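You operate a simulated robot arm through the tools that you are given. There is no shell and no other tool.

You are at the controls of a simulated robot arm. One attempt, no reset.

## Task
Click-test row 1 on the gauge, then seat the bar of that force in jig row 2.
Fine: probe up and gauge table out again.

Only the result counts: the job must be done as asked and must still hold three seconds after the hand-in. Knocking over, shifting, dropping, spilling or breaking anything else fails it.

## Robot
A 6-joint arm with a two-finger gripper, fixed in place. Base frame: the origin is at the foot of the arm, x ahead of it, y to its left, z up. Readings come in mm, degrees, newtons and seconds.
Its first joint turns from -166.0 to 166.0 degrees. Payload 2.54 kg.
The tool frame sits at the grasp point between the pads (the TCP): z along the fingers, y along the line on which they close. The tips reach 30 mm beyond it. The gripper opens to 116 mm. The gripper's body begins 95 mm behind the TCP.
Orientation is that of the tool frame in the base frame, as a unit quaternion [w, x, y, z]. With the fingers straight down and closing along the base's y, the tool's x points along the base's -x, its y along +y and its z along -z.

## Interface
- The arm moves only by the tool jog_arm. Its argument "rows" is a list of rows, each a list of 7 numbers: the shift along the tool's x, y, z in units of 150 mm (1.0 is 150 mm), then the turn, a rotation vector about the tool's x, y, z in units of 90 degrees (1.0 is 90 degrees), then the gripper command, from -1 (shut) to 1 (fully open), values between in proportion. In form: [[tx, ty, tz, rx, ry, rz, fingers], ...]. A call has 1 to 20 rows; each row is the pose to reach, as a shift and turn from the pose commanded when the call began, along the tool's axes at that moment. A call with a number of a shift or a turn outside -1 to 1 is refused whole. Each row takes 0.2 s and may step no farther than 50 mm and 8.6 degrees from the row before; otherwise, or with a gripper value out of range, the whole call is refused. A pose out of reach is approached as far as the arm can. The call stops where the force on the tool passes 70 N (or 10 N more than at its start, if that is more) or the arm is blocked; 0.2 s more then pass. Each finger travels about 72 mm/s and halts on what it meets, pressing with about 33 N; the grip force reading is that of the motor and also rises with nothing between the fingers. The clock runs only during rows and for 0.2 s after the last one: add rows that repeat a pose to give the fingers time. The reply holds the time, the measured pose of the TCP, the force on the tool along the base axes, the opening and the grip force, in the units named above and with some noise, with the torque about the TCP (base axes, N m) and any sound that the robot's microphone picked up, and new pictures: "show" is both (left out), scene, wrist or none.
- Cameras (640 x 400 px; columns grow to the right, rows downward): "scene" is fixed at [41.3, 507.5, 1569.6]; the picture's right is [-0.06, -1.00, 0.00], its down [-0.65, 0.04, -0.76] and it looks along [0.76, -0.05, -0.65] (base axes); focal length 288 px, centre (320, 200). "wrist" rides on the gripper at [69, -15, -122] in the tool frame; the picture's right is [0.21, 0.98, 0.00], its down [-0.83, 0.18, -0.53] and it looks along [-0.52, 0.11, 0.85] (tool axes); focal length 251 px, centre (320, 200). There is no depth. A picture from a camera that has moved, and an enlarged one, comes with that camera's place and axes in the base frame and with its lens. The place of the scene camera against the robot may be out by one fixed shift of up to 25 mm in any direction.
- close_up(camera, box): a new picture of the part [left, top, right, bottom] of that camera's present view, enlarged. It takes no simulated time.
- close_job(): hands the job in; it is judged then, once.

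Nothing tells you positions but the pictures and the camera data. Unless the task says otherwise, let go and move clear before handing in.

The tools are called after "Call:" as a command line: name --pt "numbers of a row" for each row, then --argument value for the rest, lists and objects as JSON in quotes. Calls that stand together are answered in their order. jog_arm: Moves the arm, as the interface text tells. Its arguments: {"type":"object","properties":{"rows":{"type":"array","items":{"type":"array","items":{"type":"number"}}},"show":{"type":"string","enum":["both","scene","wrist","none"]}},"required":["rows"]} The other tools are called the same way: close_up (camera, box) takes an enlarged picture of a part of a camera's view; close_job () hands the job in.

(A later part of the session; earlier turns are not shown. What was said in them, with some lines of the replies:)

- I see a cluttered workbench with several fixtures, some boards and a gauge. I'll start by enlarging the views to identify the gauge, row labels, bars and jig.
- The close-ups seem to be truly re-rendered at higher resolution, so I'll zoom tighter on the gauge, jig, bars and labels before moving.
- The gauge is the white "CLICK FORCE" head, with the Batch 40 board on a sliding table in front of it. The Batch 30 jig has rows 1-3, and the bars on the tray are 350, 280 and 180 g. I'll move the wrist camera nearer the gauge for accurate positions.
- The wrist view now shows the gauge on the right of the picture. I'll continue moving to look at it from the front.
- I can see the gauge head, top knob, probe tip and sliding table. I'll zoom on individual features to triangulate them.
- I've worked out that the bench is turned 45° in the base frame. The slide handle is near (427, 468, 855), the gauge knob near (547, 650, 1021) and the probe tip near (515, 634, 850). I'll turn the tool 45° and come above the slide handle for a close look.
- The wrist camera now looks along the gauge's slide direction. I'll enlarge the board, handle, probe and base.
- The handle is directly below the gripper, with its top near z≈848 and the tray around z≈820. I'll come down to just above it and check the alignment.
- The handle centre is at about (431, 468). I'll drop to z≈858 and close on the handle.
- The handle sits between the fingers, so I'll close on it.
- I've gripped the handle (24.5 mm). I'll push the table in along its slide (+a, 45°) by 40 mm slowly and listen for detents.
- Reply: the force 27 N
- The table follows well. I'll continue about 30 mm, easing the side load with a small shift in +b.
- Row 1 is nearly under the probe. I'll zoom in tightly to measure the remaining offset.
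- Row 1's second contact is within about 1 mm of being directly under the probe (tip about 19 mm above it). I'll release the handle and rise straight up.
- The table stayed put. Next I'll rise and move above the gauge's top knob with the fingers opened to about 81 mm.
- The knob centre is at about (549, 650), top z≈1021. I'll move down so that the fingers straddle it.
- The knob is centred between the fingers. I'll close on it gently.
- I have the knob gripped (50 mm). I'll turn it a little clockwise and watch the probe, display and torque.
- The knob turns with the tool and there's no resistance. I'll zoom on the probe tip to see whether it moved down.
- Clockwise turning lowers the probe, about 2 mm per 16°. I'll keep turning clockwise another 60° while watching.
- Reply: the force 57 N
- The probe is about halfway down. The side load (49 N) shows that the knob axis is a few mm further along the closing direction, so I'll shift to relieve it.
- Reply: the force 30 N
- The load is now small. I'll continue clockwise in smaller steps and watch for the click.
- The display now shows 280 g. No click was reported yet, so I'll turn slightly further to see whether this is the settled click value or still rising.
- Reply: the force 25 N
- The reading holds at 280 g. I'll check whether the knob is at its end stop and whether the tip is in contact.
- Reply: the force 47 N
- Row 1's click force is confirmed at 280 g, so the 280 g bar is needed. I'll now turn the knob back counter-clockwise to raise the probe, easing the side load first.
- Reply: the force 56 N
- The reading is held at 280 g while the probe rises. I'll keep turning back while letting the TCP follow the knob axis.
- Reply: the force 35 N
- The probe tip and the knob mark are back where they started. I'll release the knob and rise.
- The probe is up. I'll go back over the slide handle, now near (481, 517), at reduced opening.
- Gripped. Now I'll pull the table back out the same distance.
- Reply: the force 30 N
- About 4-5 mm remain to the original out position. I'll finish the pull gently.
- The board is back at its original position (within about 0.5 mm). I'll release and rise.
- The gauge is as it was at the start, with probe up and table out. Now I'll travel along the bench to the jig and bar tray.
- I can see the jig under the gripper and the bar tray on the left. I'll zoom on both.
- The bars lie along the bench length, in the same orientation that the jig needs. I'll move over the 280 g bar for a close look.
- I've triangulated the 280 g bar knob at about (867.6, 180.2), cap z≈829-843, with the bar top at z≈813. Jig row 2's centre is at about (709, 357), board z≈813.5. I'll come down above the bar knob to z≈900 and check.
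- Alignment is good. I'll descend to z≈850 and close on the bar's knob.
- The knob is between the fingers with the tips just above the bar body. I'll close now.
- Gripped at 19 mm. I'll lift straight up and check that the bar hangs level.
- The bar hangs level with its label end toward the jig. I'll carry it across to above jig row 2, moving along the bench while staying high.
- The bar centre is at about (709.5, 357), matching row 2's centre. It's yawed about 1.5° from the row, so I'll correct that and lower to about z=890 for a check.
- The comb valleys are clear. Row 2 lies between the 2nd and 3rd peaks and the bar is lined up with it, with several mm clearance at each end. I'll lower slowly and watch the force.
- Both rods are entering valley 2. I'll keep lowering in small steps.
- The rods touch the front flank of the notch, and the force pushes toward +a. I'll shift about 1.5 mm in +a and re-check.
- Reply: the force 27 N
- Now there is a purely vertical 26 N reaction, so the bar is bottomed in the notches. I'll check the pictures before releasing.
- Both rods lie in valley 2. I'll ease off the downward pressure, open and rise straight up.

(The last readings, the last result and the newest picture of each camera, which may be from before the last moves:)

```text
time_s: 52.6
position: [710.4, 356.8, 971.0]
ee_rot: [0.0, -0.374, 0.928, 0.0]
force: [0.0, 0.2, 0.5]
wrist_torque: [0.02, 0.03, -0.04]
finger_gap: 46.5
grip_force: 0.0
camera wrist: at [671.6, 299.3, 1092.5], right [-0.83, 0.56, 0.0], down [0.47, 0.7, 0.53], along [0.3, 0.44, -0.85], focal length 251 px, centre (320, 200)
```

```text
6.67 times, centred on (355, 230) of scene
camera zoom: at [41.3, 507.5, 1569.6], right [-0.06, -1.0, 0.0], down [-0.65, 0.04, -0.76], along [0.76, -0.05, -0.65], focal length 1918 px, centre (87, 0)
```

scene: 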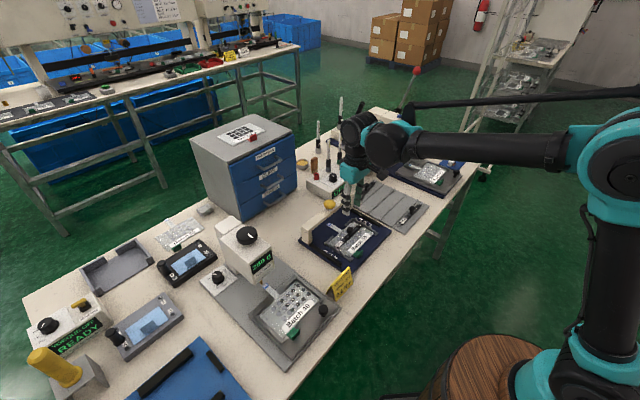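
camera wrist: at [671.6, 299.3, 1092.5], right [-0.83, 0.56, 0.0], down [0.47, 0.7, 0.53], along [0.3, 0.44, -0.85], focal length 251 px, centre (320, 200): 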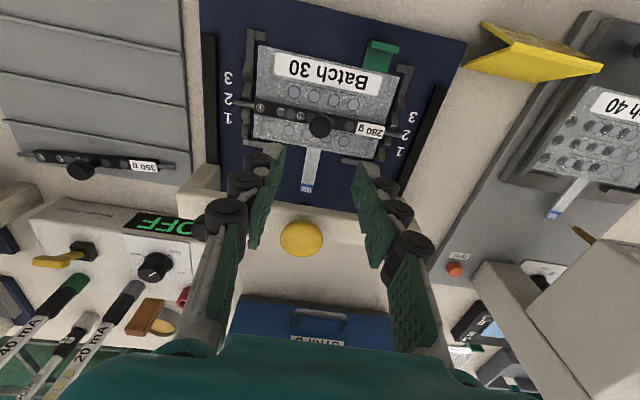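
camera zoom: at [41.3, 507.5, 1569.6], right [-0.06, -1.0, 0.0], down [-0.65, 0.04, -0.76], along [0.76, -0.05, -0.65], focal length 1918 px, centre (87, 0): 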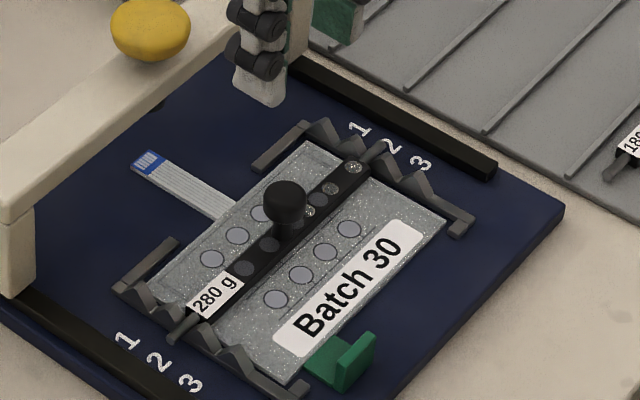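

The 280 g bar sits in row 2 with its pockets over the row-2 contacts. I'll move the arm well clear and do a final check of everything.

Call:
jog_arm --pt "0.05 0 -0.3 0 0 0 -0.2" --pt "0.15 0 -0.6 0 0 0 -0.2" --pt "0.35 0 -0.8 0 0 0 -0.2" --pt "0.6 0 -0.95 0 0 0 -0.2" --pt "0.85 0 -0.95 0 0 0 -0.2" --pt "0.85 0 -0.95 0 0 0 -0.2" --show "both"

Call:
close_up --camera "scene" --box '[325, 225, 365, 260]'

Call:
close_up --camera "scene" --box '[345, 205, 385, 237]'

Call:
close_up --camera "scene" --box '[200, 215, 350, 350]'

Call:
close_up --camera "scene" --box '[290, 80, 490, 250]'

```text
time_s: 54.0
position: [616.7, 269.5, 1112.1]
ee_rot: [0.0, -0.374, 0.928, -0.001]
force: [0.1, -0.1, 0.5]
wrist_torque: [0.01, 0.0, -0.01]
finger_gap: 46.7
grip_force: 0.1
camera wrist: at [579.2, 211.7, 1235.5], right [-0.83, 0.56, 0.0], down [0.47, 0.7, 0.53], along [0.3, 0.44, -0.85], focal length 251 px, centre (320, 200)
```

scene: 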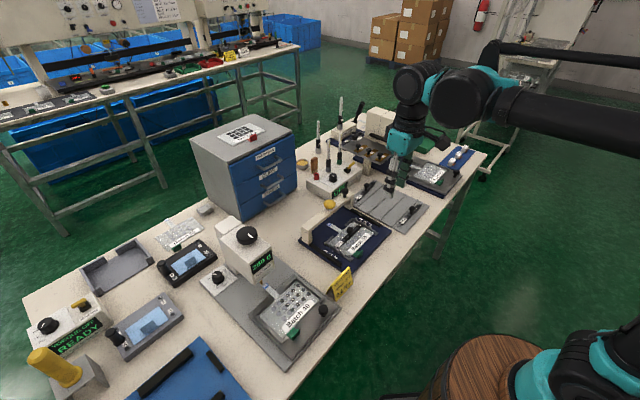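
wrist: 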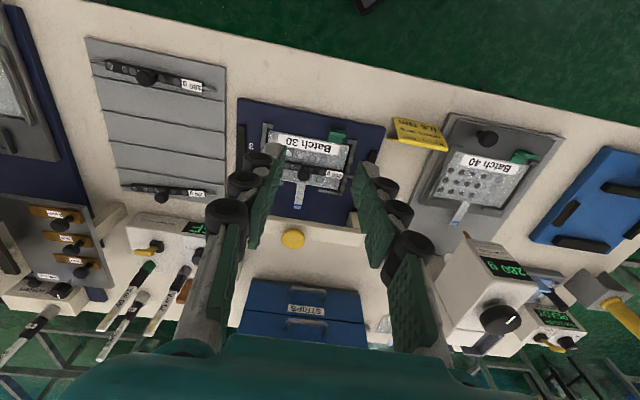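

```text
11.43 times, centred on (345, 242) of scene
camera zoom: at [41.3, 507.5, 1569.6], right [-0.06, -1.0, 0.0], down [-0.65, 0.04, -0.76], along [0.76, -0.05, -0.65], focal length 3289 px, centre (34, -286)
```

zoom: 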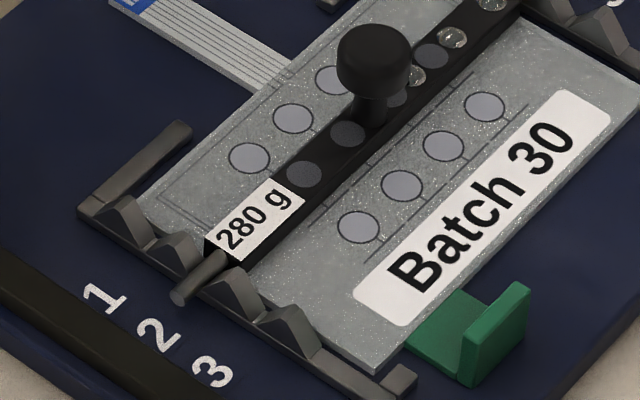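

```text
12.50 times, centred on (365, 221) of scene
camera zoom: at [41.3, 507.5, 1569.6], right [-0.06, -1.0, 0.0], down [-0.65, 0.04, -0.76], along [0.76, -0.05, -0.65], focal length 3597 px, centre (-242, -62)
```

zoom: 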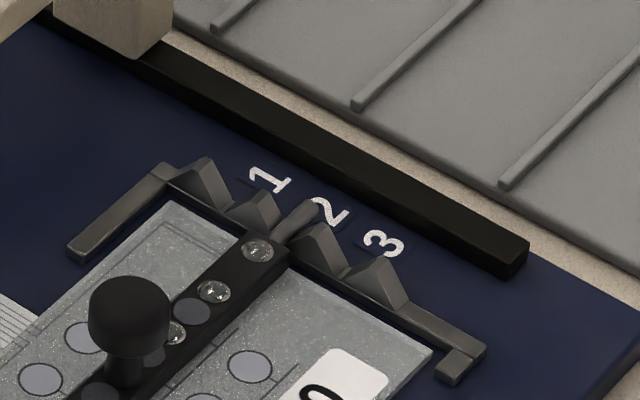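

```text
2.96 times, centred on (275, 282) of scene
camera zoom: at [41.3, 507.5, 1569.6], right [-0.06, -1.0, 0.0], down [-0.65, 0.04, -0.76], along [0.76, -0.05, -0.65], focal length 853 px, centre (453, -44)
```

zoom: 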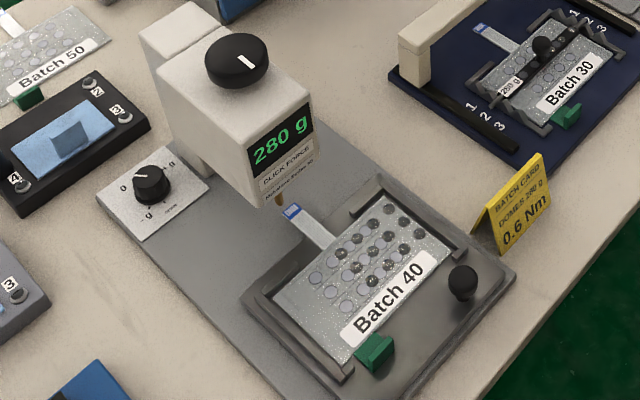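

```text
2.35 times, centred on (390, 165) of scene
camera zoom: at [41.3, 507.5, 1569.6], right [-0.06, -1.0, 0.0], down [-0.65, 0.04, -0.76], along [0.76, -0.05, -0.65], focal length 677 px, centre (155, 282)
```

zoom: 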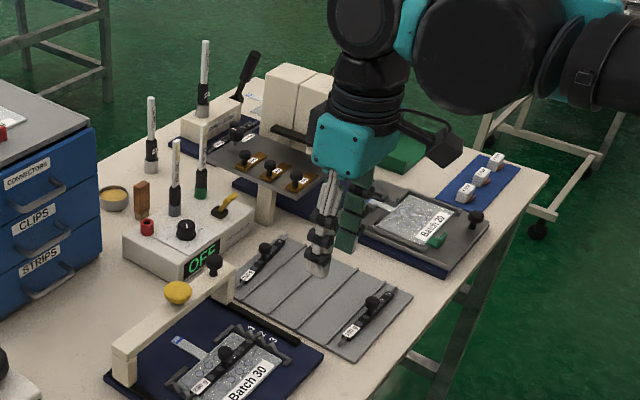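

Call:
close_up --camera "scene" --box '[195, 215, 285, 300]'

Call:
close_up --camera "scene" --box '[250, 270, 350, 350]'

```text
4.71 times, centred on (240, 258) of scene
camera zoom: at [41.3, 507.5, 1569.6], right [-0.06, -1.0, 0.0], down [-0.65, 0.04, -0.76], along [0.76, -0.05, -0.65], focal length 1354 px, centre (696, -71)
```

zoom: 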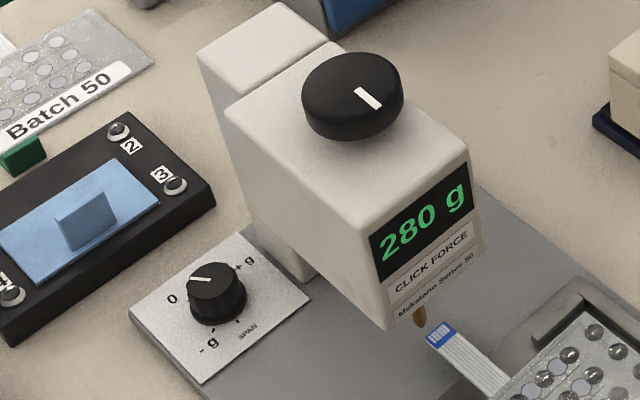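

```text
5.00 times, centred on (300, 310) of scene
camera zoom: at [41.3, 507.5, 1569.6], right [-0.06, -1.0, 0.0], down [-0.65, 0.04, -0.76], along [0.76, -0.05, -0.65], focal length 1439 px, centre (420, -350)
```

zoom: 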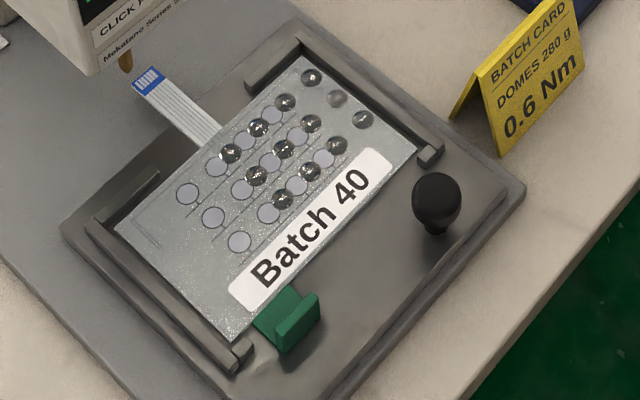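

The gauge matches its starting state: probe up, knob mark forward, table out, with 280 g held on the display. The 280 g bar is seated in jig row 2, everything else looks undisturbed, and the arm is clear. I'm handing in.

Call:
close_job

```text
The job is handed in.
```

Row 1 click-tested at 280 g, and the 280 g bar is now seated in jig row 2. I have handed the job in; no verdict came back with it.

- **Gauge test:** the display went from 0 g to 280 g as the probe came down on row 1. It held 280 g as I turned the knob further and raised the probe again. The microphone reported no click, so the reading is what I relied on.
- **Which row is row 1:** the gauge table has no row numbers. I took row 1 to be the row nearest the ribbon tail, as it is on the Batch 30 jig.
- **Bar:** both rods rest in the row 2 notches, with the bar's pockets lined up over the row 2 contacts to about 1 mm.
- **Gauge afterwards:** the probe is up and the table is out, both matching the starting pictures.

The last pictures show nothing else shifted. The gripper is open and clear of the bench.
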